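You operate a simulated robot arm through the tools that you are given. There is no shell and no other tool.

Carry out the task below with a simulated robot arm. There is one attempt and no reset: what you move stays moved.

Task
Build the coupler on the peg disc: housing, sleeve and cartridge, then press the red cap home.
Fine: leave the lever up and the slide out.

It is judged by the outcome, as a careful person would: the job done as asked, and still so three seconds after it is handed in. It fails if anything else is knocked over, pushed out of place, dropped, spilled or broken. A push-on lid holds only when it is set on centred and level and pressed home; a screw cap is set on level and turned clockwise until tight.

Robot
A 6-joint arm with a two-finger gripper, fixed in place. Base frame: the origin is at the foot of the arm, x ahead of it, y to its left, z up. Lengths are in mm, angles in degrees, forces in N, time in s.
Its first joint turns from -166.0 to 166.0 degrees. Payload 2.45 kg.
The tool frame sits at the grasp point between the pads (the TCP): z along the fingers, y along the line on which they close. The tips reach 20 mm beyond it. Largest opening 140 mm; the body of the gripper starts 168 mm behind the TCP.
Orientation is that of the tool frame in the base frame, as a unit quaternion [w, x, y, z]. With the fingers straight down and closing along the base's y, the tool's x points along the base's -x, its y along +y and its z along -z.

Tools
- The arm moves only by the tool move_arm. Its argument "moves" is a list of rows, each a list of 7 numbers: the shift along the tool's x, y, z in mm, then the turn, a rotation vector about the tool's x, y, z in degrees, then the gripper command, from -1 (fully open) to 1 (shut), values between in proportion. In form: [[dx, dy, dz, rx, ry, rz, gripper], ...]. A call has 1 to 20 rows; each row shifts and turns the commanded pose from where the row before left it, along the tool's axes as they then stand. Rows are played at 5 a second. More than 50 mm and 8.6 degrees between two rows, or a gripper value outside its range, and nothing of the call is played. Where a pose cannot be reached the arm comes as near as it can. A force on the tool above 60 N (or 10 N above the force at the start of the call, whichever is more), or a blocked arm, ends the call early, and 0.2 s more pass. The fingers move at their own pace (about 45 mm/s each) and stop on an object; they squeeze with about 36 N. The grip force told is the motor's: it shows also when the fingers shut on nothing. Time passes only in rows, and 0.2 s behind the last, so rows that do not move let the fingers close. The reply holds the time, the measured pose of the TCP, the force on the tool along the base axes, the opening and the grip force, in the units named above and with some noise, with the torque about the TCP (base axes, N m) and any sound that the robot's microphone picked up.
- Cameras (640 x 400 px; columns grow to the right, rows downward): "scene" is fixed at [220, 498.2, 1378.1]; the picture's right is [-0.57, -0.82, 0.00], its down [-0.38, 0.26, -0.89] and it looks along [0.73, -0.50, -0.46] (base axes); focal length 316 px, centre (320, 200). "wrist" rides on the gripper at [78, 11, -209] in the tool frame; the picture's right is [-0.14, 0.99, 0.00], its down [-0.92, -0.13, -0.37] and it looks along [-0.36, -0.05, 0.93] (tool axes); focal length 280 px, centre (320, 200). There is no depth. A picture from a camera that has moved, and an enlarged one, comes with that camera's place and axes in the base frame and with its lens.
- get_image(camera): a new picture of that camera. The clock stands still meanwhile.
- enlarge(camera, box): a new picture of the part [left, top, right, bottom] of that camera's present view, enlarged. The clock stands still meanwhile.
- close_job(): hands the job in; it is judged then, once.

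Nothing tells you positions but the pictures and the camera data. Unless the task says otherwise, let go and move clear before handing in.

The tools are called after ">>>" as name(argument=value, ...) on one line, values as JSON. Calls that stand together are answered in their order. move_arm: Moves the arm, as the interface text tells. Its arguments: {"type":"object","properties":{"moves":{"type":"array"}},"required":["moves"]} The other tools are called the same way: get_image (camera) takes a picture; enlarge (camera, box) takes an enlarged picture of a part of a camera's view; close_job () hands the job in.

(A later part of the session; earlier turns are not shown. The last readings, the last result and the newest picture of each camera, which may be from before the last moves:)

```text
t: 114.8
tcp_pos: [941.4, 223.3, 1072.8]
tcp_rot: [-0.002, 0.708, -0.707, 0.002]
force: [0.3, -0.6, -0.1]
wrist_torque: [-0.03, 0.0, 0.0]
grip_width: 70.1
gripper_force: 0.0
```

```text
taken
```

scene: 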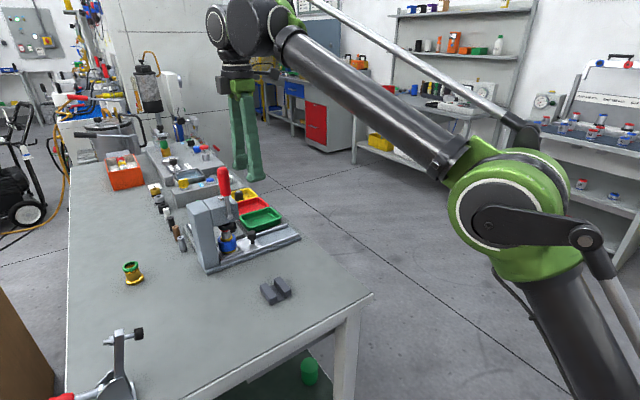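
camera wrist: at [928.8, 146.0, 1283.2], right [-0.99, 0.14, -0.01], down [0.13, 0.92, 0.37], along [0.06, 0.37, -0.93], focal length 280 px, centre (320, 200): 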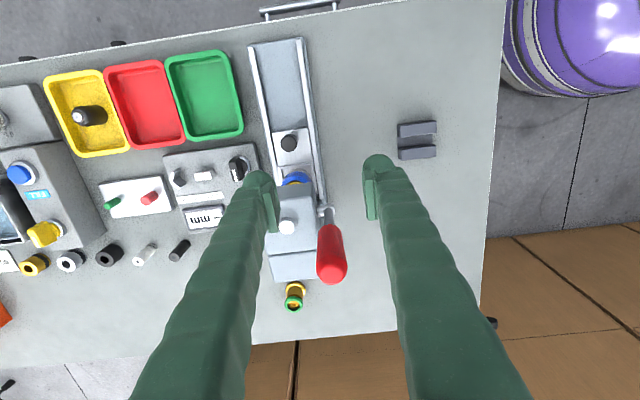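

>>> move_arm(moves=[[-20, 0, 8, 0, 0, 0, 0], [-20, 0, 8, 0, 0, 0, 0], [-16, 0, 6, 0, 0, 0, 0], [-10, 0, 0, 0, 0, 0, 0], [0, 0, 0, 0, 0, 0, 0], [0, 0, 0, 0, 0, 0, 0]])

>>> get_image(camera="wrist")

>>> enlarge(camera="scene", box=[180, 100, 290, 240])

```text
t: 116.2
tcp_pos: [938.7, 293.8, 1050.0]
tcp_rot: [0.002, -0.706, 0.708, -0.002]
force: [-0.2, 0.1, -0.4]
wrist_torque: [0.0, 0.01, -0.02]
grip_width: 70.2
gripper_force: 0.1
```

```text
taken
camera wrist: at [927.1, 215.0, 1261.0], right [-0.99, 0.14, -0.01], down [0.13, 0.92, 0.37], along [0.06, 0.37, -0.93], focal length 280 px, centre (320, 200)
```

wrist: 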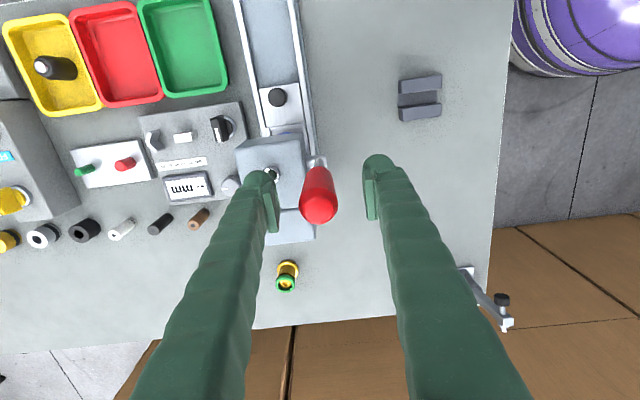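

```text
2.86 times, centred on (235, 170) of scene
camera zoom: at [220.0, 498.2, 1378.1], right [-0.57, -0.82, 0.0], down [-0.38, 0.26, -0.89], along [0.73, -0.5, -0.46], focal length 903 px, centre (563, 286)
```

zoom: 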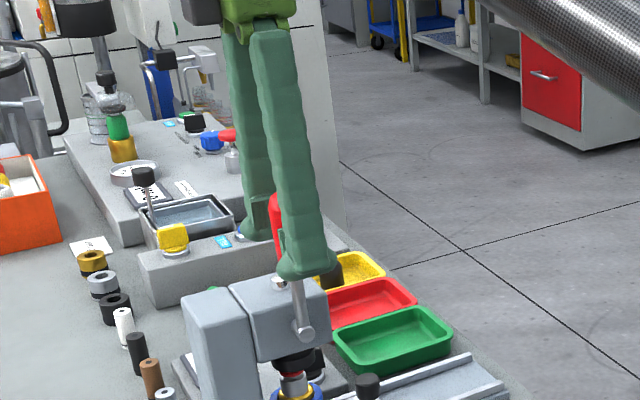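

The handle is centred between the open fingers. Gripping it.

>>> move_arm(moves=[[0, 0, 0, 0, 0, 0, 0.3], [0, 0, 0, 0, 0, 0, 0.6], [0, 0, 0, 0, 0, 0, 0.8], [0, 0, 0, 0, 0, 0, 0.8]])

>>> enlarge(camera="wrist", box=[240, 120, 400, 260])

```text
t: 117.2
tcp_pos: [940.6, 293.8, 1051.0]
tcp_rot: [0.001, -0.707, 0.708, -0.002]
force: [10.0, 2.6, 6.8]
wrist_torque: [0.11, -0.12, 0.05]
grip_width: 25.9
gripper_force: 32.1
```

```text
2.86 times, centred on (320, 190) of wrist
camera zoom: at [927.6, 214.7, 1260.9], right [-0.99, 0.14, -0.01], down [0.13, 0.92, 0.37], along [0.06, 0.37, -0.93], focal length 801 px, centre (320, 229)
```

zoom: 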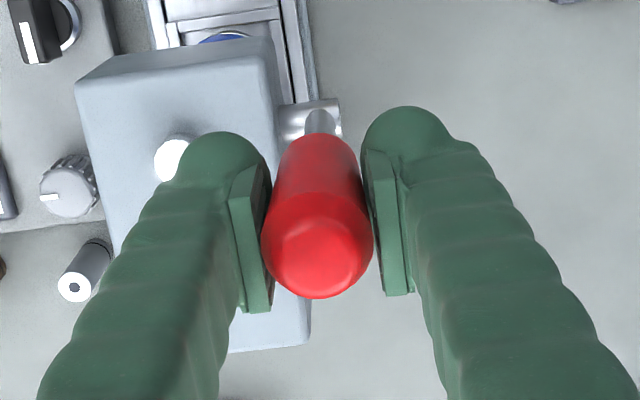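

Handle gripped (25.9 mm). I'm testing a small pull toward −y and watching the force.

>>> move_arm(moves=[[2, -0.5, 0, 0, 0, 0, 0.8], [2, 0, 0, 0, 0, 0, 0.8], [2, 0, 0, 0, 0, 0, 0.8], [0, 0, 0, 0, 0, 0, 0.8]])

>>> enlarge(camera="scene", box=[195, 155, 275, 245])

>>> enlarge(camera="wrist", box=[240, 120, 400, 260])

```text
t: 118.2
tcp_pos: [940.2, 287.3, 1050.6]
tcp_rot: [0.002, -0.707, 0.707, -0.002]
force: [8.6, 18.5, 14.1]
wrist_torque: [1.39, -0.11, 0.11]
grip_width: 25.5
gripper_force: 45.0
```

```text
4.44 times, centred on (235, 200) of scene
camera zoom: at [220.0, 498.2, 1378.1], right [-0.57, -0.82, 0.0], down [-0.38, 0.26, -0.89], along [0.73, -0.5, -0.46], focal length 1404 px, centre (698, 200)
```

zoom: 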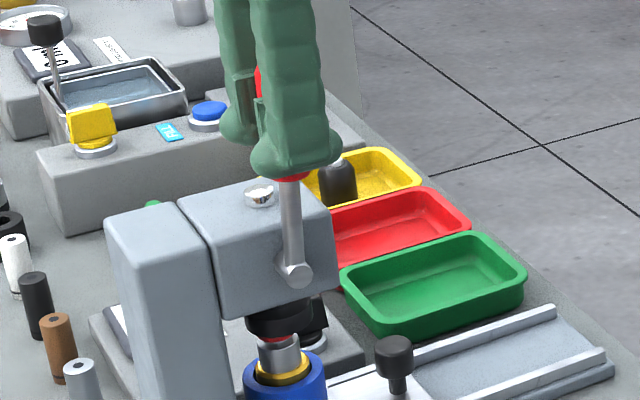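

```text
2.86 times, centred on (320, 190) of wrist
camera zoom: at [927.8, 208.5, 1260.3], right [-0.99, 0.14, 0.0], down [0.13, 0.92, 0.37], along [0.06, 0.37, -0.93], focal length 801 px, centre (320, 229)
```

zoom: 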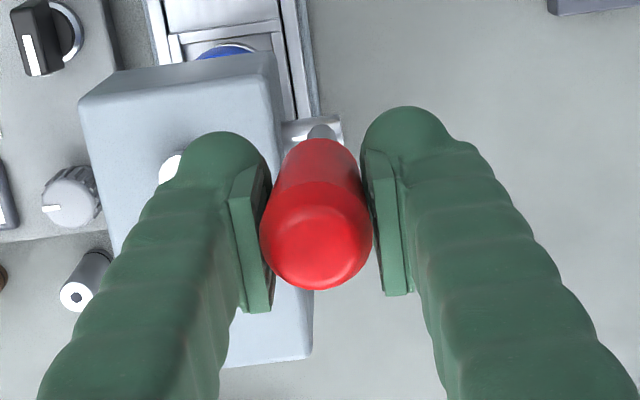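

The lever follows (most of the resistance is the handle twisting between my pads). I'm continuing along the arc about the pivot in small steps.

>>> move_arm(moves=[[7.5, 0, 0.3, 0, 0, 0, 0.8], [7.5, 0, 1, 0, 0, 0, 0.8], [7.4, 0, 1.6, 0, 0, 0, 0.8], [0, 0, 0, 0, 0, 0, 0.8]])

>>> enlarge(camera="scene", box=[195, 155, 275, 245])

>>> enlarge(camera="wrist", box=[240, 120, 400, 260])

```text
t: 119.2
tcp_pos: [941.3, 264.0, 1045.4]
tcp_rot: [0.001, -0.707, 0.707, -0.001]
force: [-16.3, 19.3, -23.5]
wrist_torque: [0.97, 0.12, -0.04]
grip_width: 25.7
gripper_force: 44.5
```

```text
4.44 times, centred on (235, 200) of scene
camera zoom: at [220.0, 498.2, 1378.1], right [-0.57, -0.82, 0.0], down [-0.38, 0.26, -0.89], along [0.73, -0.5, -0.46], focal length 1404 px, centre (698, 200)
```

zoom: 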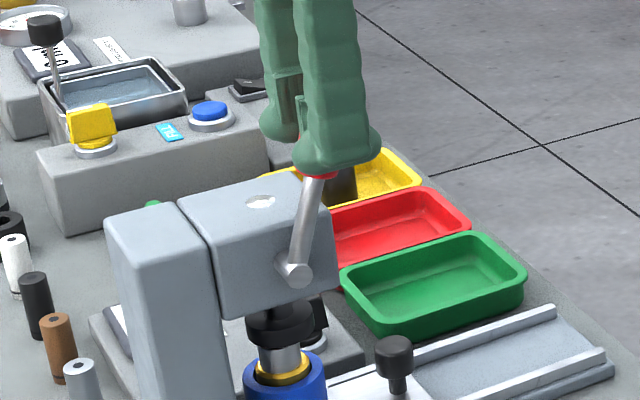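

```text
2.86 times, centred on (320, 190) of wrist
camera zoom: at [928.3, 186.2, 1256.0], right [-0.99, 0.14, 0.0], down [0.13, 0.92, 0.37], along [0.05, 0.36, -0.93], focal length 801 px, centre (320, 229)
```

zoom: 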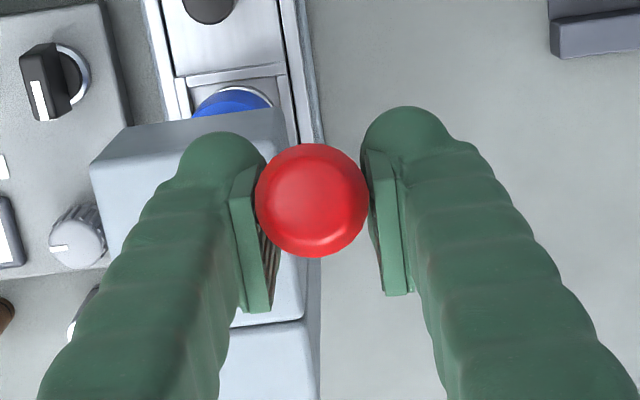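

The lever swings toward −y and the ram is coming down onto the cap. I'm continuing with small trims.

>>> move_arm(moves=[[3.6, 0.8, 2, 0, 0, 0, 0.8], [3.6, 0, 1.3, 0, 0, 0, 0.8], [3.5, 0, 1.4, 0, 0, 0, 0.8], [0, 0, 0, 0, 0, 0, 0.8]])

>>> enlarge(camera="scene", box=[195, 155, 275, 245])

>>> enlarge(camera="scene", box=[220, 205, 265, 245])

```text
t: 120.2
tcp_pos: [940.0, 253.4, 1042.8]
tcp_rot: [0.002, -0.707, 0.707, -0.001]
force: [-9.0, 25.3, -19.2]
wrist_torque: [1.24, 0.08, 0.02]
grip_width: 25.6
gripper_force: 44.6
```

```text
4.44 times, centred on (235, 200) of scene
camera zoom: at [220.0, 498.2, 1378.1], right [-0.57, -0.82, 0.0], down [-0.38, 0.26, -0.89], along [0.73, -0.5, -0.46], focal length 1404 px, centre (698, 200)
```

zoom: 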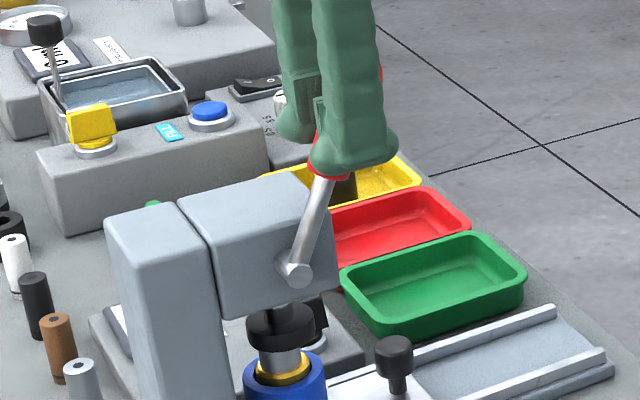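

```text
10.00 times, centred on (242, 225) of scene
camera zoom: at [220.0, 498.2, 1378.1], right [-0.57, -0.82, 0.0], down [-0.38, 0.26, -0.89], along [0.73, -0.5, -0.46], focal length 3159 px, centre (1095, -50)
```

zoom: 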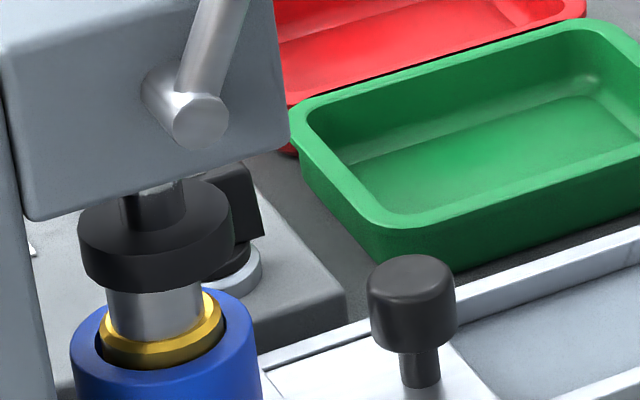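

>>> move_arm(moves=[[3.4, 0.4, 2, 0, 0, 0, 0.8], [3.4, 0, 1.8, 0, 0, 0, 0.8], [3.3, 0, 1.9, 0, 0, 0, 0.8], [0, 0, 0, 0, 0, 0, 0.8]])

>>> enlarge(camera="scene", box=[220, 205, 265, 245])

```text
t: 121.4
tcp_pos: [940.9, 245.0, 1039.3]
tcp_rot: [-0.005, 0.708, -0.706, 0.001]
force: [13.0, 30.2, 16.2]
wrist_torque: [0.43, -0.13, 0.04]
grip_width: 25.6
gripper_force: 45.0
stopped in row 4: the force on the tool passed its limit at 61 N (the readings are from after the stop); the commanded pose is now the measured one
```

```text
10.00 times, centred on (242, 225) of scene
camera zoom: at [220.0, 498.2, 1378.1], right [-0.57, -0.82, 0.0], down [-0.38, 0.26, -0.89], along [0.73, -0.5, -0.46], focal length 3159 px, centre (1095, -50)
```

zoom: 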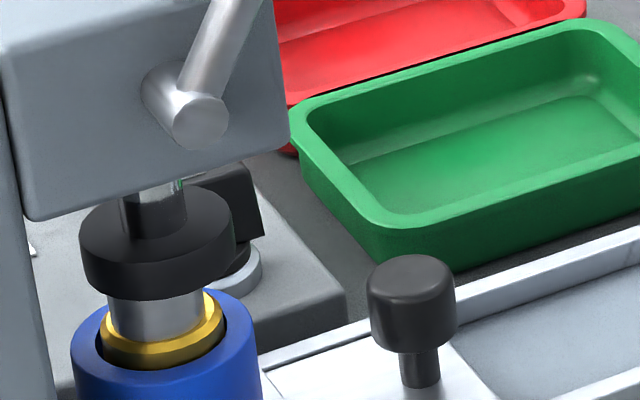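

The press has bottomed at ~61 N on the handle (ram hard on the cap). I'll press once more to make sure it's fully home.

>>> move_arm(moves=[[1.7, -0.5, 0.4, 0, 0, 0, 0.8], [1.7, 0, 0.8, 0, 0, 0, 0.8], [1.5, 0, 0.8, 0, 0, 0, 0.8], [0, 0, 0, 0, 0, 0, 0.8]])

>>> enlarge(camera="scene", box=[220, 205, 265, 245])

>>> enlarge(camera="scene", box=[195, 155, 275, 245])

```text
t: 122.0
tcp_pos: [940.2, 244.7, 1040.8]
tcp_rot: [-0.006, 0.708, -0.706, 0.002]
force: [9.2, 26.3, 17.9]
wrist_torque: [0.22, -0.08, -0.02]
grip_width: 25.4
gripper_force: 44.9
stopped in row 2: the force on the tool passed its limit at 63 N (the readings are from after the stop); the commanded pose is now the measured one
```

```text
10.00 times, centred on (242, 225) of scene
camera zoom: at [220.0, 498.2, 1378.1], right [-0.57, -0.82, 0.0], down [-0.38, 0.26, -0.89], along [0.73, -0.5, -0.46], focal length 3159 px, centre (1095, -50)
```

zoom: 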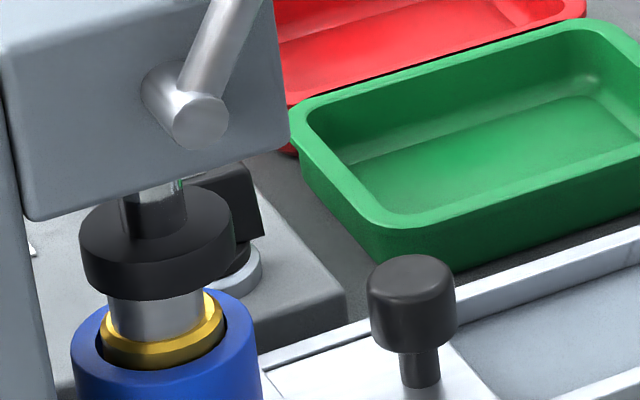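

```text
4.44 times, centred on (235, 200) of scene
camera zoom: at [220.0, 498.2, 1378.1], right [-0.57, -0.82, 0.0], down [-0.38, 0.26, -0.89], along [0.73, -0.5, -0.46], focal length 1404 px, centre (698, 200)
```

zoom: 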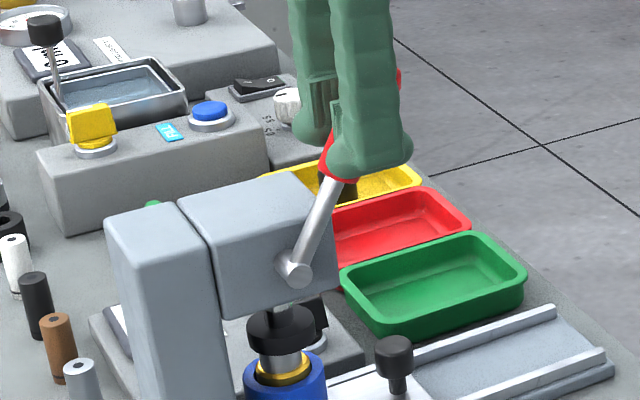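

It's at a hard stop. Now I return the lever along the same arc and look at the cap.

>>> move_arm(moves=[[-3.5, 0, -1.8, 0, 0, 0, 0.8], [-6.9, 0, -3, 0, 0, 0, 0.8], [-7.1, 0, -2.4, 0, 0, 0, 0.8], [-7.3, 0, -1.7, 0, 0, 0, 0.8], [-7.4, 0, -1, 0, 0, 0, 0.8], [-6, 0, -0.4, 0, 0, 0, 0.8], [-3, 0, 0, 0, 0, 0, 0.8], [0, 0, 0, 0, 0, 0, 0.8]])

>>> enlarge(camera="scene", box=[195, 155, 275, 245])

>>> enlarge(camera="scene", box=[220, 205, 265, 245])

```text
t: 123.6
tcp_pos: [940.1, 282.5, 1051.7]
tcp_rot: [-0.006, 0.708, -0.706, 0.003]
force: [17.2, -12.8, 26.0]
wrist_torque: [-1.02, -0.73, 0.17]
grip_width: 25.3
gripper_force: 45.5
stopped in row 7: the force on the tool passed its limit at 63 N (the readings are from after the stop); the commanded pose is now the measured one
```

```text
4.44 times, centred on (235, 200) of scene
camera zoom: at [220.0, 498.2, 1378.1], right [-0.57, -0.82, 0.0], down [-0.38, 0.26, -0.89], along [0.73, -0.5, -0.46], focal length 1404 px, centre (698, 200)
```

zoom: 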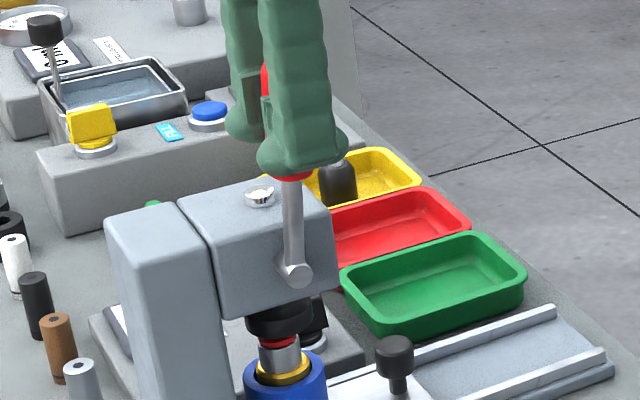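

```text
10.00 times, centred on (242, 225) of scene
camera zoom: at [220.0, 498.2, 1378.1], right [-0.57, -0.82, 0.0], down [-0.38, 0.26, -0.89], along [0.73, -0.5, -0.46], focal length 3159 px, centre (1095, -50)
```

zoom: 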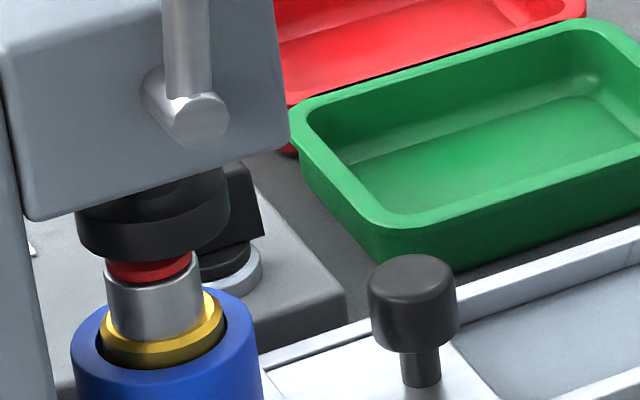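

The lever is nearly back up; side loads from my path stopped it. I'm trimming (+x, +z) and finishing the return.

>>> move_arm(moves=[[0, -0.8, -1, 0, 0, 0, 0.8], [0, 0, 0, 0, 0, 0, 0.8]])

```text
t: 124.2
tcp_pos: [941.0, 283.7, 1050.9]
tcp_rot: [-0.006, 0.707, -0.707, 0.002]
force: [9.4, -15.7, 23.8]
wrist_torque: [-1.34, -0.07, -0.04]
grip_width: 25.6
gripper_force: 45.0
```

>>> move_arm(moves=[[-2, -0.4, -0.8, 0, 0, 0, 0.8], [-2, 0, 0, 0, 0, 0, 0.8], [-2, 0, 0, 0, 0, 0, 0.8], [0, 0, 0, 0, 0, 0, 0.8]])

>>> enlarge(camera="scene", box=[195, 155, 275, 245])

>>> enlarge(camera="scene", box=[220, 205, 265, 245])

```text
t: 125.2
tcp_pos: [940.1, 290.4, 1051.0]
tcp_rot: [-0.006, 0.708, -0.706, 0.002]
force: [-3.6, -13.6, 6.0]
wrist_torque: [-1.13, 0.09, 0.0]
grip_width: 25.6
gripper_force: 44.9
```

```text
4.44 times, centred on (235, 200) of scene
camera zoom: at [220.0, 498.2, 1378.1], right [-0.57, -0.82, 0.0], down [-0.38, 0.26, -0.89], along [0.73, -0.5, -0.46], focal length 1404 px, centre (698, 200)
```

zoom: 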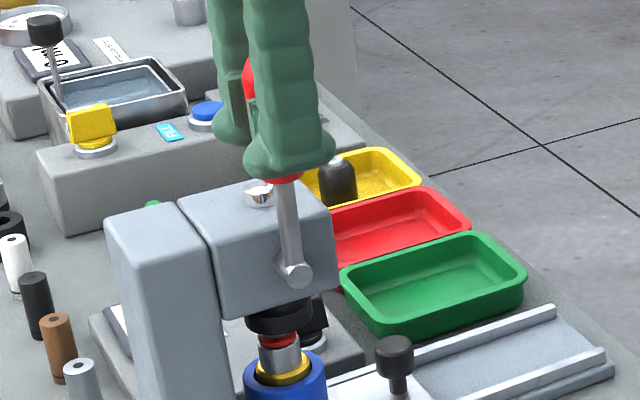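

```text
10.00 times, centred on (242, 225) of scene
camera zoom: at [220.0, 498.2, 1378.1], right [-0.57, -0.82, 0.0], down [-0.38, 0.26, -0.89], along [0.73, -0.5, -0.46], focal length 3159 px, centre (1095, -50)
```

zoom: 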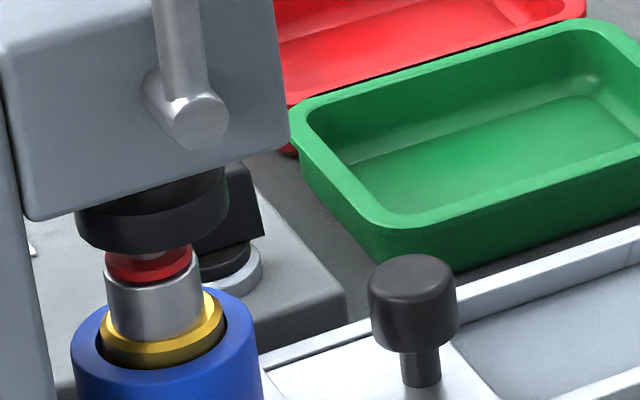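

>>> enlarge(camera="wrist", box=[240, 120, 400, 260])

>>> enlarge(camera="scene", box=[225, 215, 255, 240])

```text
2.86 times, centred on (320, 190) of wrist
camera zoom: at [926.6, 211.5, 1260.4], right [-0.99, 0.13, -0.01], down [0.12, 0.92, 0.37], along [0.06, 0.37, -0.93], focal length 801 px, centre (320, 229)
```

zoom: 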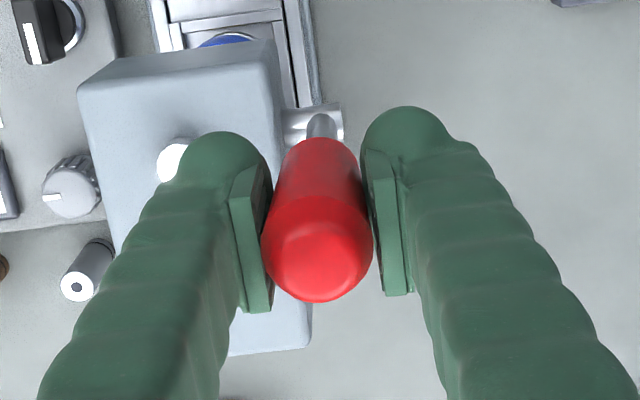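

```text
16.00 times, centred on (240, 228) of scene
camera zoom: at [220.0, 498.2, 1378.1], right [-0.57, -0.82, 0.0], down [-0.38, 0.26, -0.89], along [0.73, -0.5, -0.46], focal length 5055 px, centre (1600, -240)
```

zoom: 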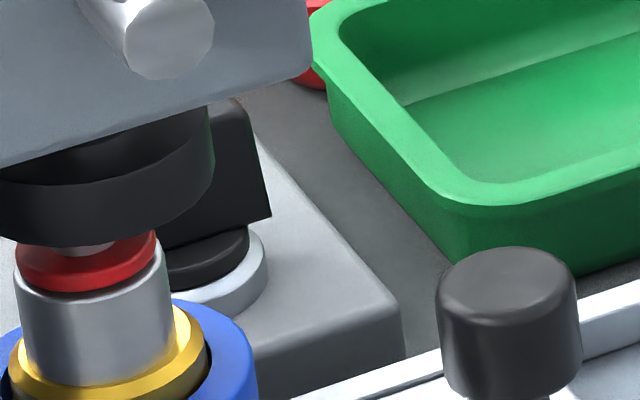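

The cap now sits down in the body rim. The lever is within about 1–2° of its starting position; I'll push the last 3 mm.

>>> move_arm(moves=[[-1.5, 0, 0, 0, 0, 0, 0.8], [-1.5, 0, 0, 0, 0, 0, 0.8], [-1, 0, 0, 0, 0, 0, 0.8], [0, 0, 0, 0, 0, 0, 0.8]])

>>> enlarge(camera="wrist", box=[240, 120, 400, 260])

```text
t: 126.2
tcp_pos: [940.9, 291.7, 1051.2]
tcp_rot: [-0.006, 0.708, -0.706, 0.003]
force: [-10.2, -32.2, -2.3]
wrist_torque: [-0.48, 0.17, -0.09]
grip_width: 25.3
gripper_force: 45.1
```

```text
2.86 times, centred on (320, 190) of wrist
camera zoom: at [926.6, 213.3, 1260.5], right [-0.99, 0.14, -0.01], down [0.12, 0.92, 0.37], along [0.06, 0.37, -0.93], focal length 801 px, centre (320, 229)
```

zoom: 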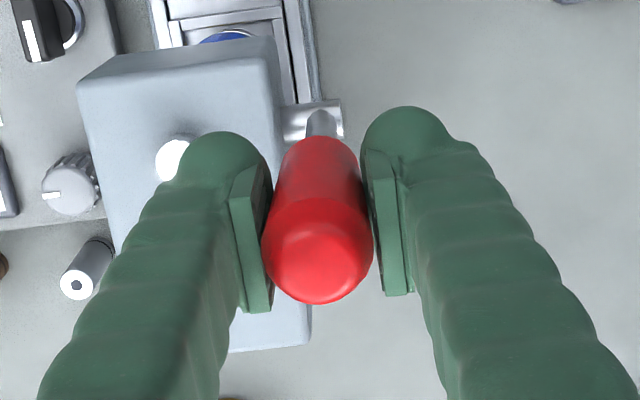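

The lever is against its up stop (−32 N). I'm easing off and opening.

>>> move_arm(moves=[[2, 0.4, 0, 0, 0, 0, 0.8], [0, 0, 0, 0, 0, 0, 0.4], [0, 0, 0, 0, 0, 0, 0], [0, 0, 0, 0, 0, 0, 0], [0, 0, 0, 0, 0, 0, 0]])

>>> enlarge(camera="wrist", box=[240, 120, 400, 260])

>>> enlarge(camera="scene", box=[195, 155, 275, 245])

```text
t: 127.4
tcp_pos: [941.1, 292.2, 1051.3]
tcp_rot: [-0.006, 0.708, -0.706, 0.003]
force: [-0.4, -0.9, -0.1]
wrist_torque: [0.0, 0.02, 0.01]
grip_width: 70.0
gripper_force: 0.1
```

```text
2.86 times, centred on (320, 190) of wrist
camera zoom: at [927.2, 213.2, 1260.2], right [-0.99, 0.13, -0.01], down [0.12, 0.92, 0.37], along [0.06, 0.37, -0.93], focal length 801 px, centre (320, 229)
```

zoom: 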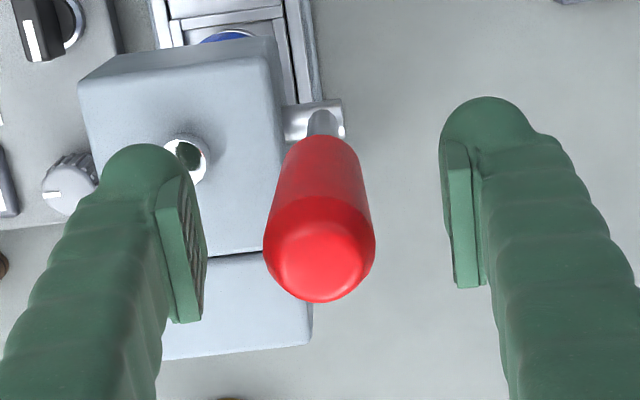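

```text
4.44 times, centred on (235, 200) of scene
camera zoom: at [220.0, 498.2, 1378.1], right [-0.57, -0.82, 0.0], down [-0.38, 0.26, -0.89], along [0.73, -0.5, -0.46], focal length 1404 px, centre (698, 200)
```

zoom: 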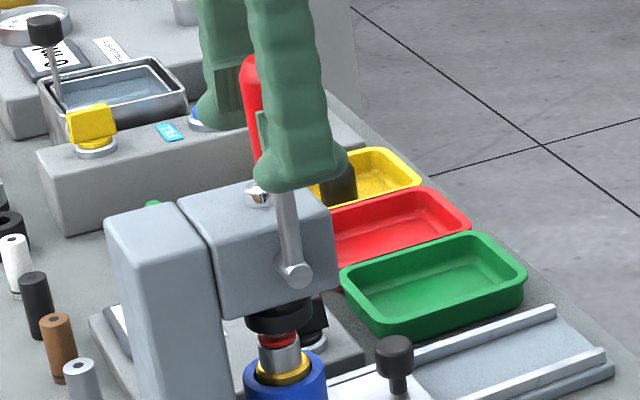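

The lever stays up on its own. I'm retreating in −y, then going back to the slide knob to draw the slide out.

>>> move_arm(moves=[[15, 0, 0, 0, 0, 0, 0], [35, 0, 0, 0, 0, 0, 0], [45, 0, 0, 0, 0, 0, 0], [45, 0, 0, 0, 0, 0, 0.2], [0, -25, 0, 0, 0, 0, 0.43], [0, -22, 0, 0, 0, 0, 0.43], [0, 0, 40, 0, 0, 0, 0.43], [0, 0, 40, 0, 0, 0, 0.43], [0, 0, 40, 0, 0, 0, 0.43], [0, 0, 0, 0, 0, 0, 0.43]])

>>> get_image(camera="wrist")

>>> enlarge(camera="scene", box=[190, 150, 290, 260])

```text
t: 129.6
tcp_pos: [987.5, 154.1, 930.2]
tcp_rot: [-0.006, 0.708, -0.706, 0.003]
force: [0.4, 0.5, -0.3]
wrist_torque: [-0.02, -0.02, 0.02]
grip_width: 39.8
gripper_force: 0.1
```

```text
taken
camera wrist: at [974.6, 76.0, 1139.0], right [-0.99, 0.13, -0.01], down [0.12, 0.92, 0.37], along [0.06, 0.37, -0.93], focal length 280 px, centre (320, 200)
```

wrist: 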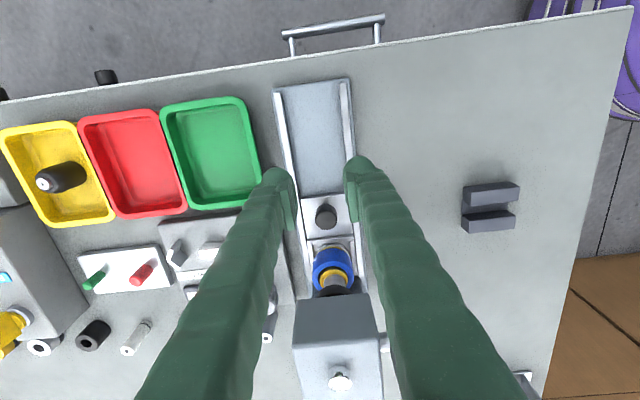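

```text
3.64 times, centred on (240, 205) of scene
camera zoom: at [220.0, 498.2, 1378.1], right [-0.57, -0.82, 0.0], down [-0.38, 0.26, -0.89], along [0.73, -0.5, -0.46], focal length 1149 px, centre (611, 182)
```

zoom: 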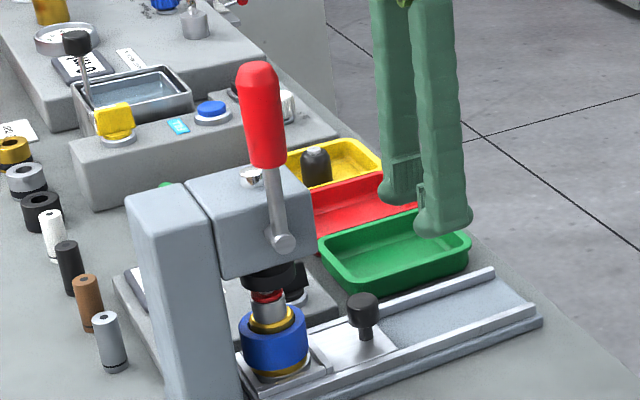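

The lever is upright as at the start. I'm moving over the knob and measuring it again before gripping.

>>> move_arm(moves=[[-25, 0, 20, 0, 0, 0, 0.43], [-25, -1.5, 25, 0, 0, 0, 0.43], [0, 0, 0, 0, 0, 0, 0.43], [0, 0, 0, 0, 0, 0, 0.43]])

>>> enlarge(camera="wrist", box=[240, 100, 400, 300])

>>> enlarge(camera="scene", box=[200, 170, 290, 260])

```text
t: 130.6
tcp_pos: [990.4, 204.9, 884.5]
tcp_rot: [-0.006, 0.708, -0.706, 0.003]
force: [-0.6, -0.4, -0.9]
wrist_torque: [0.01, 0.02, 0.0]
grip_width: 39.6
gripper_force: 0.1
```

```text
2.00 times, centred on (320, 200) of wrist
camera zoom: at [977.2, 126.6, 1094.8], right [-0.99, 0.13, -0.01], down [0.12, 0.92, 0.37], along [0.06, 0.37, -0.93], focal length 561 px, centre (320, 200)
```

zoom: 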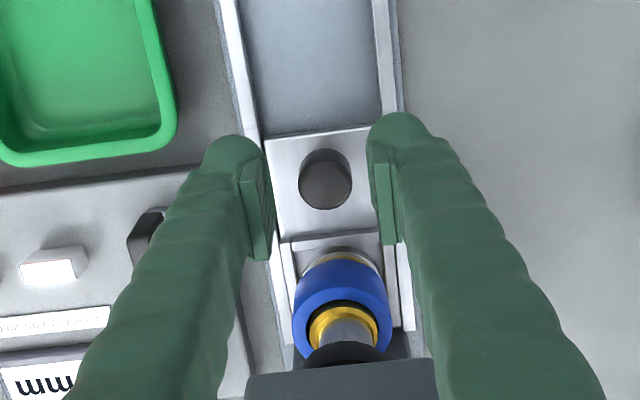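

```text
4.44 times, centred on (245, 215) of scene
camera zoom: at [220.0, 498.2, 1378.1], right [-0.57, -0.82, 0.0], down [-0.38, 0.26, -0.89], along [0.73, -0.5, -0.46], focal length 1404 px, centre (653, 133)
```

zoom: 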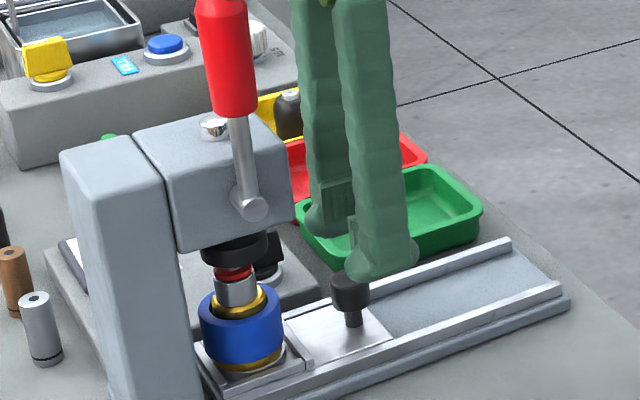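

>>> move_arm(moves=[[-5, 0, 10, 0, 0, 0, 0.43], [0, 0, 13, 0, 0, 0, 0.43], [0, 0, 9, 0, 0, 0, 0.43], [0, 0, 0, 0, 0, 0, 0.43], [0, 0, 0, 0, 0, 0, 0.6], [0, 0, 0, 0, 0, 0, 0.7], [0, 0, 0, 0, 0, 0, 0.7]])

>>> enlarge(camera="scene", box=[200, 170, 290, 260])

```text
t: 132.2
tcp_pos: [989.9, 209.0, 854.0]
tcp_rot: [-0.004, 0.708, -0.706, 0.003]
force: [-7.6, 0.1, -3.6]
wrist_torque: [-0.01, 0.01, 0.07]
grip_width: 26.3
gripper_force: 4.1
```

```text
4.44 times, centred on (245, 215) of scene
camera zoom: at [220.0, 498.2, 1378.1], right [-0.57, -0.82, 0.0], down [-0.38, 0.26, -0.89], along [0.73, -0.5, -0.46], focal length 1404 px, centre (653, 133)
```

zoom: 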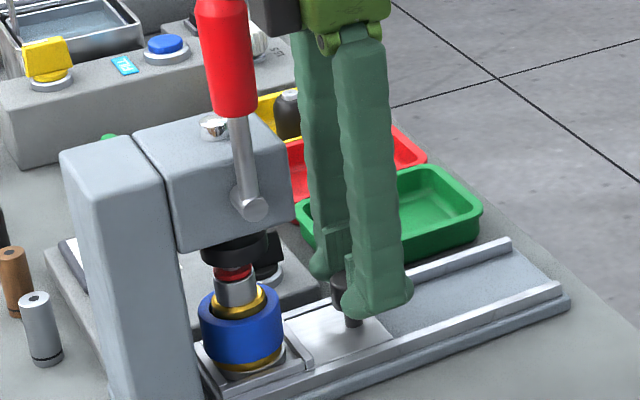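

>>> move_arm(moves=[[0, 0.4, 0, 0, 0, 0, 0.8], [0, 0, 0, 0, 0, 0, 0.8], [1, 0, 0, 0, 0, 0, 0.8], [2, 0, 0, 0, 0, 0, 0.8], [3, 0, 0, 0, 0, 0, 0.8], [3, 0, 0, 0, 0, 0, 0.8], [0, 0, 0, 0, 0, 0, 0.8]])

>>> enlarge(camera="scene", box=[200, 170, 290, 260])

```text
t: 133.8
tcp_pos: [990.3, 200.4, 853.6]
tcp_rot: [-0.005, 0.709, -0.706, 0.002]
force: [-34.6, 2.1, -30.7]
wrist_torque: [-0.26, 0.26, 0.27]
grip_width: 24.5
gripper_force: 45.7
```

```text
4.44 times, centred on (245, 215) of scene
camera zoom: at [220.0, 498.2, 1378.1], right [-0.57, -0.82, 0.0], down [-0.38, 0.26, -0.89], along [0.73, -0.5, -0.46], focal length 1404 px, centre (653, 133)
```

zoom: 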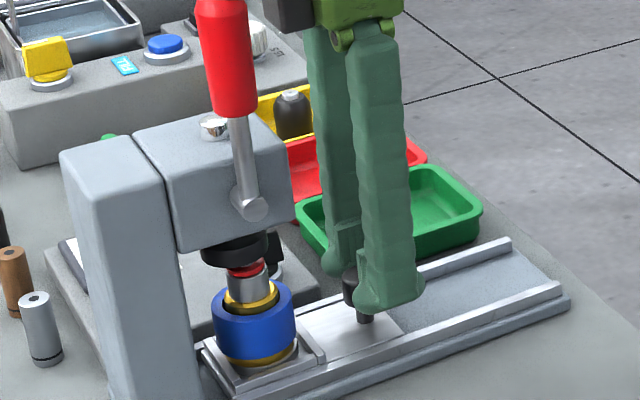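

The slide is coming out. I'm trimming the side load and continuing the pull in short strokes.

>>> move_arm(moves=[[0, 1.6, 1, 0, 0, 0, 0.8], [3, 0, 0, 0, 0, 0, 0.8], [3, 0, 0, 0, 0, 0, 0.8], [3, 0, 0, 0, 0, 0, 0.8], [3, 0, 0, 0, 0, 0, 0.8], [0, 0, 0, 0, 0, 0, 0.8]])

```text
t: 135.2
tcp_pos: [990.4, 187.3, 854.6]
tcp_rot: [-0.006, 0.708, -0.707, 0.003]
force: [25.4, 0.8, 17.6]
wrist_torque: [0.17, -0.24, -0.23]
grip_width: 24.8
gripper_force: 44.7
```

>>> move_arm(moves=[[0, -1.2, -0.6, 0, 0, 0, 0.8], [4, 0, 0, 0, 0, 0, 0.8], [4, 0, 0, 0, 0, 0, 0.8], [4, 0, 0, 0, 0, 0, 0.8], [4, 0, 0, 0, 0, 0, 0.8], [0, 0, 0, 0, 0, 0, 0.8]])

>>> enlarge(camera="scene", box=[200, 170, 300, 260])

```text
t: 136.6
tcp_pos: [990.6, 171.9, 854.0]
tcp_rot: [-0.006, 0.708, -0.706, 0.003]
force: [-5.3, -0.5, 0.1]
wrist_torque: [-0.05, 0.06, 0.07]
grip_width: 24.4
gripper_force: 45.3
```

```text
4.44 times, centred on (250, 215) of scene
camera zoom: at [220.0, 498.2, 1378.1], right [-0.57, -0.82, 0.0], down [-0.38, 0.26, -0.89], along [0.73, -0.5, -0.46], focal length 1404 px, centre (631, 133)
```

zoom: 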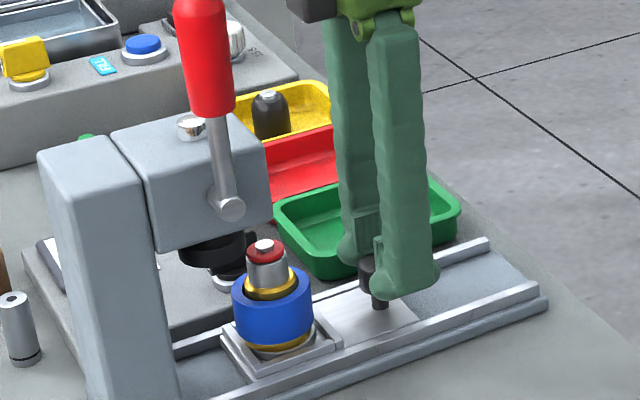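

The cap is down on the body now, with the silver centre post showing through it. Taking a closer look.

>>> enlarge(camera="scene", box=[245, 218, 275, 245])

>>> enlarge(camera="wrist", box=[270, 220, 390, 340])

```text
14.81 times, centred on (260, 232) of scene
camera zoom: at [220.0, 498.2, 1378.1], right [-0.57, -0.82, 0.0], down [-0.38, 0.26, -0.89], along [0.73, -0.5, -0.46], focal length 4680 px, centre (1209, -267)
```

zoom: 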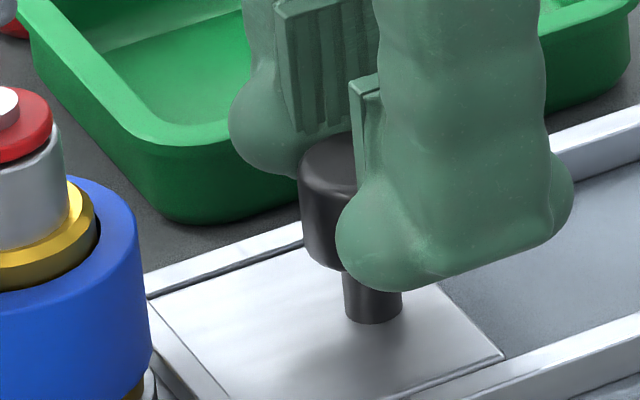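

```text
3.33 times, centred on (330, 280) of wrist
camera zoom: at [976.7, 93.0, 1063.8], right [-0.99, 0.13, -0.01], down [0.12, 0.92, 0.37], along [0.06, 0.37, -0.93], focal length 935 px, centre (287, -67)
```

zoom: 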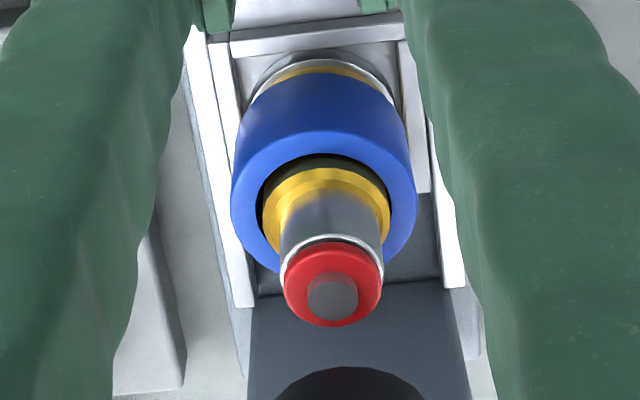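

>>> enlarge(camera="scene", box=[235, 215, 265, 242])

```text
14.81 times, centred on (250, 228) of scene
camera zoom: at [220.0, 498.2, 1378.1], right [-0.57, -0.82, 0.0], down [-0.38, 0.26, -0.89], along [0.73, -0.5, -0.46], focal length 4680 px, centre (1357, -222)
```

zoom: 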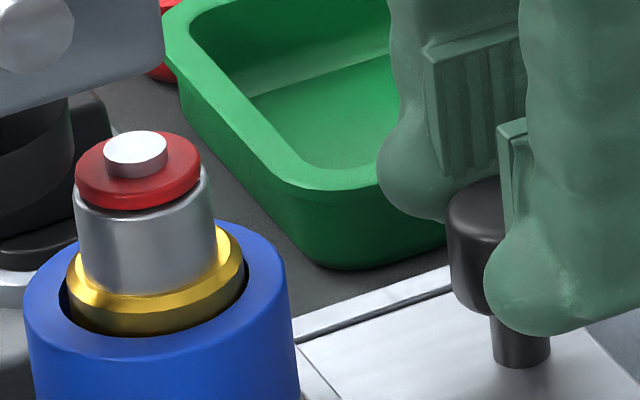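

The cap is home, with the centre post standing through it. I'm continuing to draw the slide out in strokes, trimming side loads.

>>> move_arm(moves=[[4, 0.3, 0, 0, 0, 0, 0.8], [5, 0, 0, 0, 0, 0, 0.8], [5, 0, 0, 0, 0, 0, 0.8], [4, 0, 0, 0, 0, 0, 0.8], [0, 0, 0, 0, 0, 0, 0.8]])

```text
t: 137.8
tcp_pos: [989.1, 152.3, 853.8]
tcp_rot: [-0.005, 0.708, -0.706, 0.003]
force: [5.0, 0.0, 23.8]
wrist_torque: [0.21, -0.01, -0.01]
grip_width: 24.7
gripper_force: 44.3
```

>>> move_arm(moves=[[4, -0.3, -0.8, 0, 0, 0, 0.8], [5, 0, 0, 0, 0, 0, 0.8], [5, 0, 0, 0, 0, 0, 0.8], [4, 0, 0, 0, 0, 0, 0.8], [0, 0, 0, 0, 0, 0, 0.8]])

```text
t: 139.0
tcp_pos: [990.5, 136.7, 853.7]
tcp_rot: [-0.006, 0.708, -0.706, 0.003]
force: [-26.9, 0.9, -12.7]
wrist_torque: [-0.08, 0.24, 0.22]
grip_width: 24.5
gripper_force: 44.8
```

>>> move_arm(moves=[[4, 1.2, 0.4, 0, 0, 0, 0.8], [5, 0, 0, 0, 0, 0, 0.8], [5, 0, 0, 0, 0, 0, 0.8], [4, 0, 0, 0, 0, 0, 0.8], [0, 0, 0, 0, 0, 0, 0.8]])

>>> enlarge(camera="scene", box=[210, 170, 310, 260])

```text
t: 140.2
tcp_pos: [989.3, 117.3, 854.3]
tcp_rot: [-0.006, 0.708, -0.706, 0.004]
force: [-8.3, 0.3, 4.9]
wrist_torque: [0.01, 0.13, 0.09]
grip_width: 24.8
gripper_force: 45.4
```

```text
4.44 times, centred on (260, 215) of scene
camera zoom: at [220.0, 498.2, 1378.1], right [-0.57, -0.82, 0.0], down [-0.38, 0.26, -0.89], along [0.73, -0.5, -0.46], focal length 1404 px, centre (587, 133)
```

zoom: 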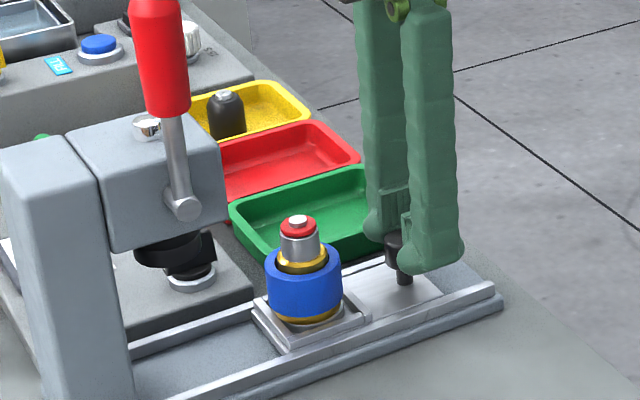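

>>> move_arm(moves=[[4, 0.4, 0, 0, 0, 0, 0.8], [5, 0, 0, 0, 0, 0, 0.8], [5, 0, 0, 0, 0, 0, 0.8], [4, 0, 0, 0, 0, 0, 0.8], [0, 0, 0, 0, 0, 0, 0.8]])

```text
t: 141.4
tcp_pos: [990.2, 98.6, 854.6]
tcp_rot: [-0.006, 0.708, -0.706, 0.004]
force: [43.8, 0.1, 29.5]
wrist_torque: [0.28, -0.53, -0.39]
grip_width: 24.5
gripper_force: 45.0
```

>>> move_arm(moves=[[0, -1.6, -0.9, 0, 0, 0, 0.8], [4, -0.3, 0, 0, 0, 0, 0.8], [4, 0, 0, 0, 0, 0, 0.8], [3, 0, 0, 0, 0, 0, 0.8], [0, 0, 0, 0, 0, 0, 0.8]])

>>> enlarge(camera="scene", box=[210, 170, 310, 260])

```text
t: 142.6
tcp_pos: [990.1, 88.3, 854.6]
tcp_rot: [-0.003, 0.708, -0.706, 0.001]
force: [-40.6, -1.4, -32.0]
wrist_torque: [-0.25, 0.28, 0.37]
grip_width: 24.5
gripper_force: 45.0
```

```text
4.44 times, centred on (260, 215) of scene
camera zoom: at [220.0, 498.2, 1378.1], right [-0.57, -0.82, 0.0], down [-0.38, 0.26, -0.89], along [0.73, -0.5, -0.46], focal length 1404 px, centre (587, 133)
```

zoom: 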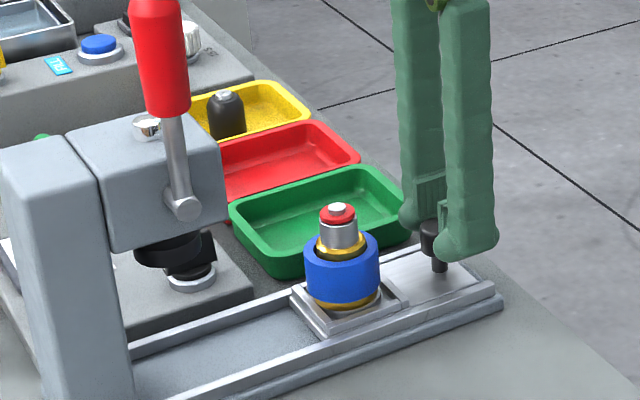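

>>> move_arm(moves=[[0, 1.1, 0.6, 0, 0, 0, 0.8], [2, 0, 0, 0, 0, 0, 0.8], [2, 0, 0, 0, 0, 0, 0.8], [2, 0, 0, 0, 0, 0, 0.8], [0, 0, 0, 0, 0, 0, 0.8]])

```text
t: 143.8
tcp_pos: [989.8, 83.0, 853.6]
tcp_rot: [-0.006, 0.709, -0.705, 0.003]
force: [-20.2, -2.1, -14.3]
wrist_torque: [-0.19, 0.17, 0.14]
grip_width: 24.7
gripper_force: 45.0
```

>>> move_arm(moves=[[0, 0.8, 0.4, 0, 0, 0, 0.8], [1.5, 0, 0, 0, 0, 0, 0.8], [1.5, 0, 0, 0, 0, 0, 0.8], [0, 0, 0, 0, 0, 0, 0.8]])

>>> enlarge(camera="scene", box=[230, 190, 320, 260])

```text
t: 144.8
tcp_pos: [990.2, 79.3, 854.4]
tcp_rot: [-0.005, 0.708, -0.706, 0.003]
force: [9.1, -2.8, 10.2]
wrist_torque: [0.13, -0.06, -0.04]
grip_width: 24.7
gripper_force: 44.8
```

```text
5.71 times, centred on (275, 225) of scene
camera zoom: at [220.0, 498.2, 1378.1], right [-0.57, -0.82, 0.0], down [-0.38, 0.26, -0.89], along [0.73, -0.5, -0.46], focal length 1805 px, centre (577, 57)
```

zoom: 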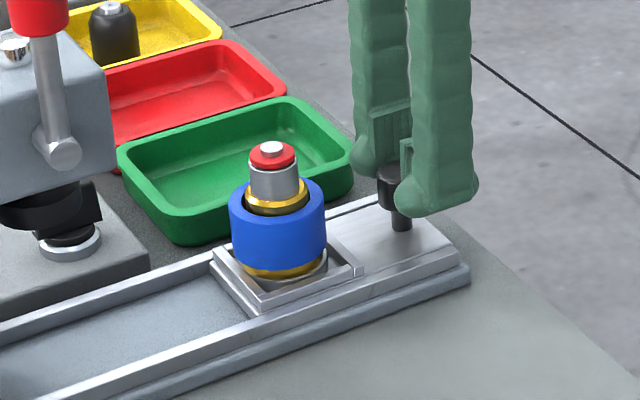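

>>> move_arm(moves=[[1.5, -0.4, -0.3, 0, 0, 0, 0.8], [1.5, 0, 0, 0, 0, 0, 0.8], [1, 0, 0, 0, 0, 0, 0.8], [0, 0, 0, 0, 0, 0, 0.8]])

>>> enlarge(camera="scene", box=[250, 190, 320, 260])

```text
t: 145.8
tcp_pos: [990.5, 78.0, 853.4]
tcp_rot: [-0.006, 0.709, -0.705, 0.002]
force: [11.5, 15.9, 13.6]
wrist_torque: [0.48, -0.09, -0.09]
grip_width: 24.4
gripper_force: 45.3
```

```text
5.71 times, centred on (285, 225) of scene
camera zoom: at [220.0, 498.2, 1378.1], right [-0.57, -0.82, 0.0], down [-0.38, 0.26, -0.89], along [0.73, -0.5, -0.46], focal length 1805 px, centre (520, 57)
```

zoom: 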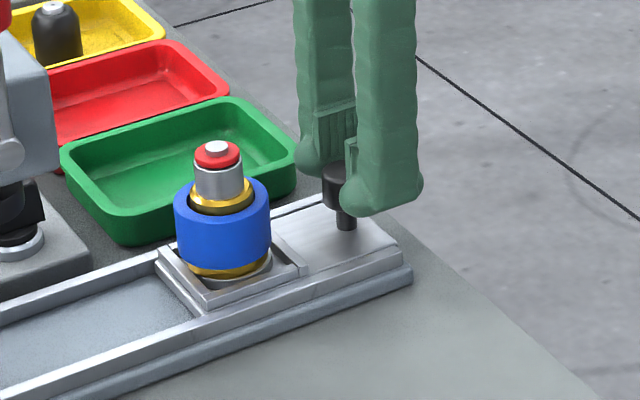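

The slide is against its out stop again. I'm relieving the load, opening, and rising straight up.

>>> move_arm(moves=[[-1, -0.5, -0.4, 0, 0, 0, 0.8], [0, 0, 0, 0, 0, 0, 0.5], [0, 0, 0, 0, 0, 0, 0.4], [0, 0, 0, 0, 0, 0, 0.4], [0, 0, -10, 0, 0, 0, 0.4], [0, 0, -25, 0, 0, 0, 0.4], [0, 0, -35, 0, 0, 0, 0.4], [0, 0, -40, 0, 0, 0, 0.4], [0, 0, 0, 0, 0, 0, 0.4]])

>>> enlarge(camera="scene", box=[240, 190, 310, 250])

>>> enlarge(camera="wrist", box=[265, 125, 375, 265])

>>> enlarge(camera="scene", box=[255, 205, 290, 235])

```text
t: 147.8
tcp_pos: [987.4, 77.2, 966.4]
tcp_rot: [-0.006, 0.708, -0.706, 0.003]
force: [-0.4, -0.7, 0.0]
wrist_torque: [0.02, 0.0, 0.02]
grip_width: 42.1
gripper_force: 0.2
```

```text
6.67 times, centred on (275, 220) of scene
camera zoom: at [220.0, 498.2, 1378.1], right [-0.57, -0.82, 0.0], down [-0.38, 0.26, -0.89], along [0.73, -0.5, -0.46], focal length 2106 px, centre (620, 67)
```

zoom: 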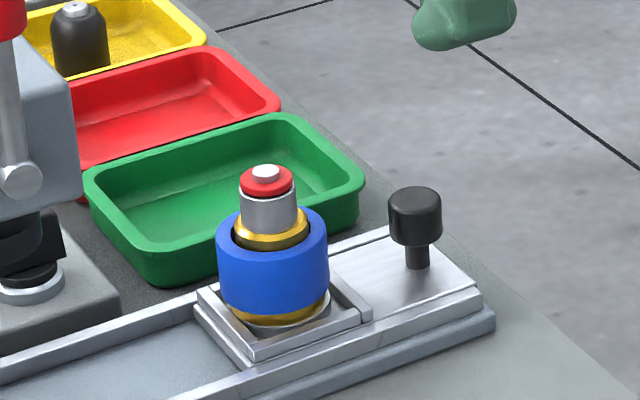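

```text
2.86 times, centred on (320, 195) of wrist
camera zoom: at [973.8, -1.2, 1175.3], right [-0.99, 0.13, -0.01], down [0.12, 0.92, 0.37], along [0.06, 0.37, -0.93], focal length 801 px, centre (320, 214)
```

zoom: 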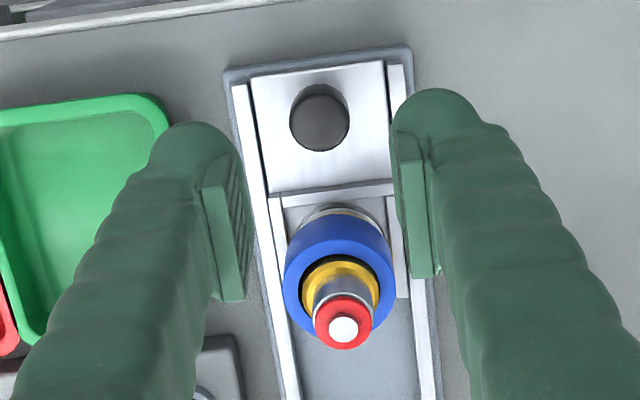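

```text
13.33 times, centred on (272, 220) of scene
camera zoom: at [220.0, 498.2, 1378.1], right [-0.57, -0.82, 0.0], down [-0.38, 0.26, -0.89], along [0.73, -0.5, -0.46], focal length 4212 px, centre (953, -67)
```

zoom: 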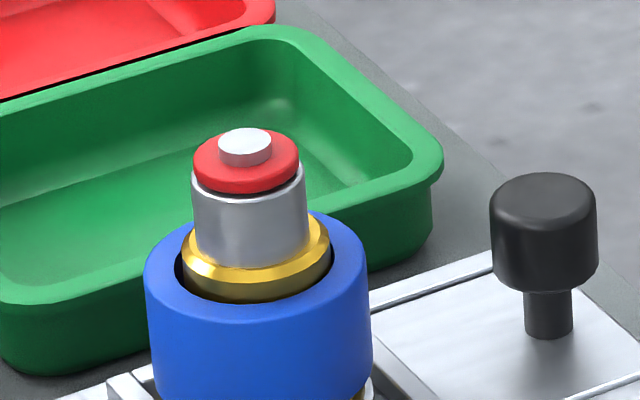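

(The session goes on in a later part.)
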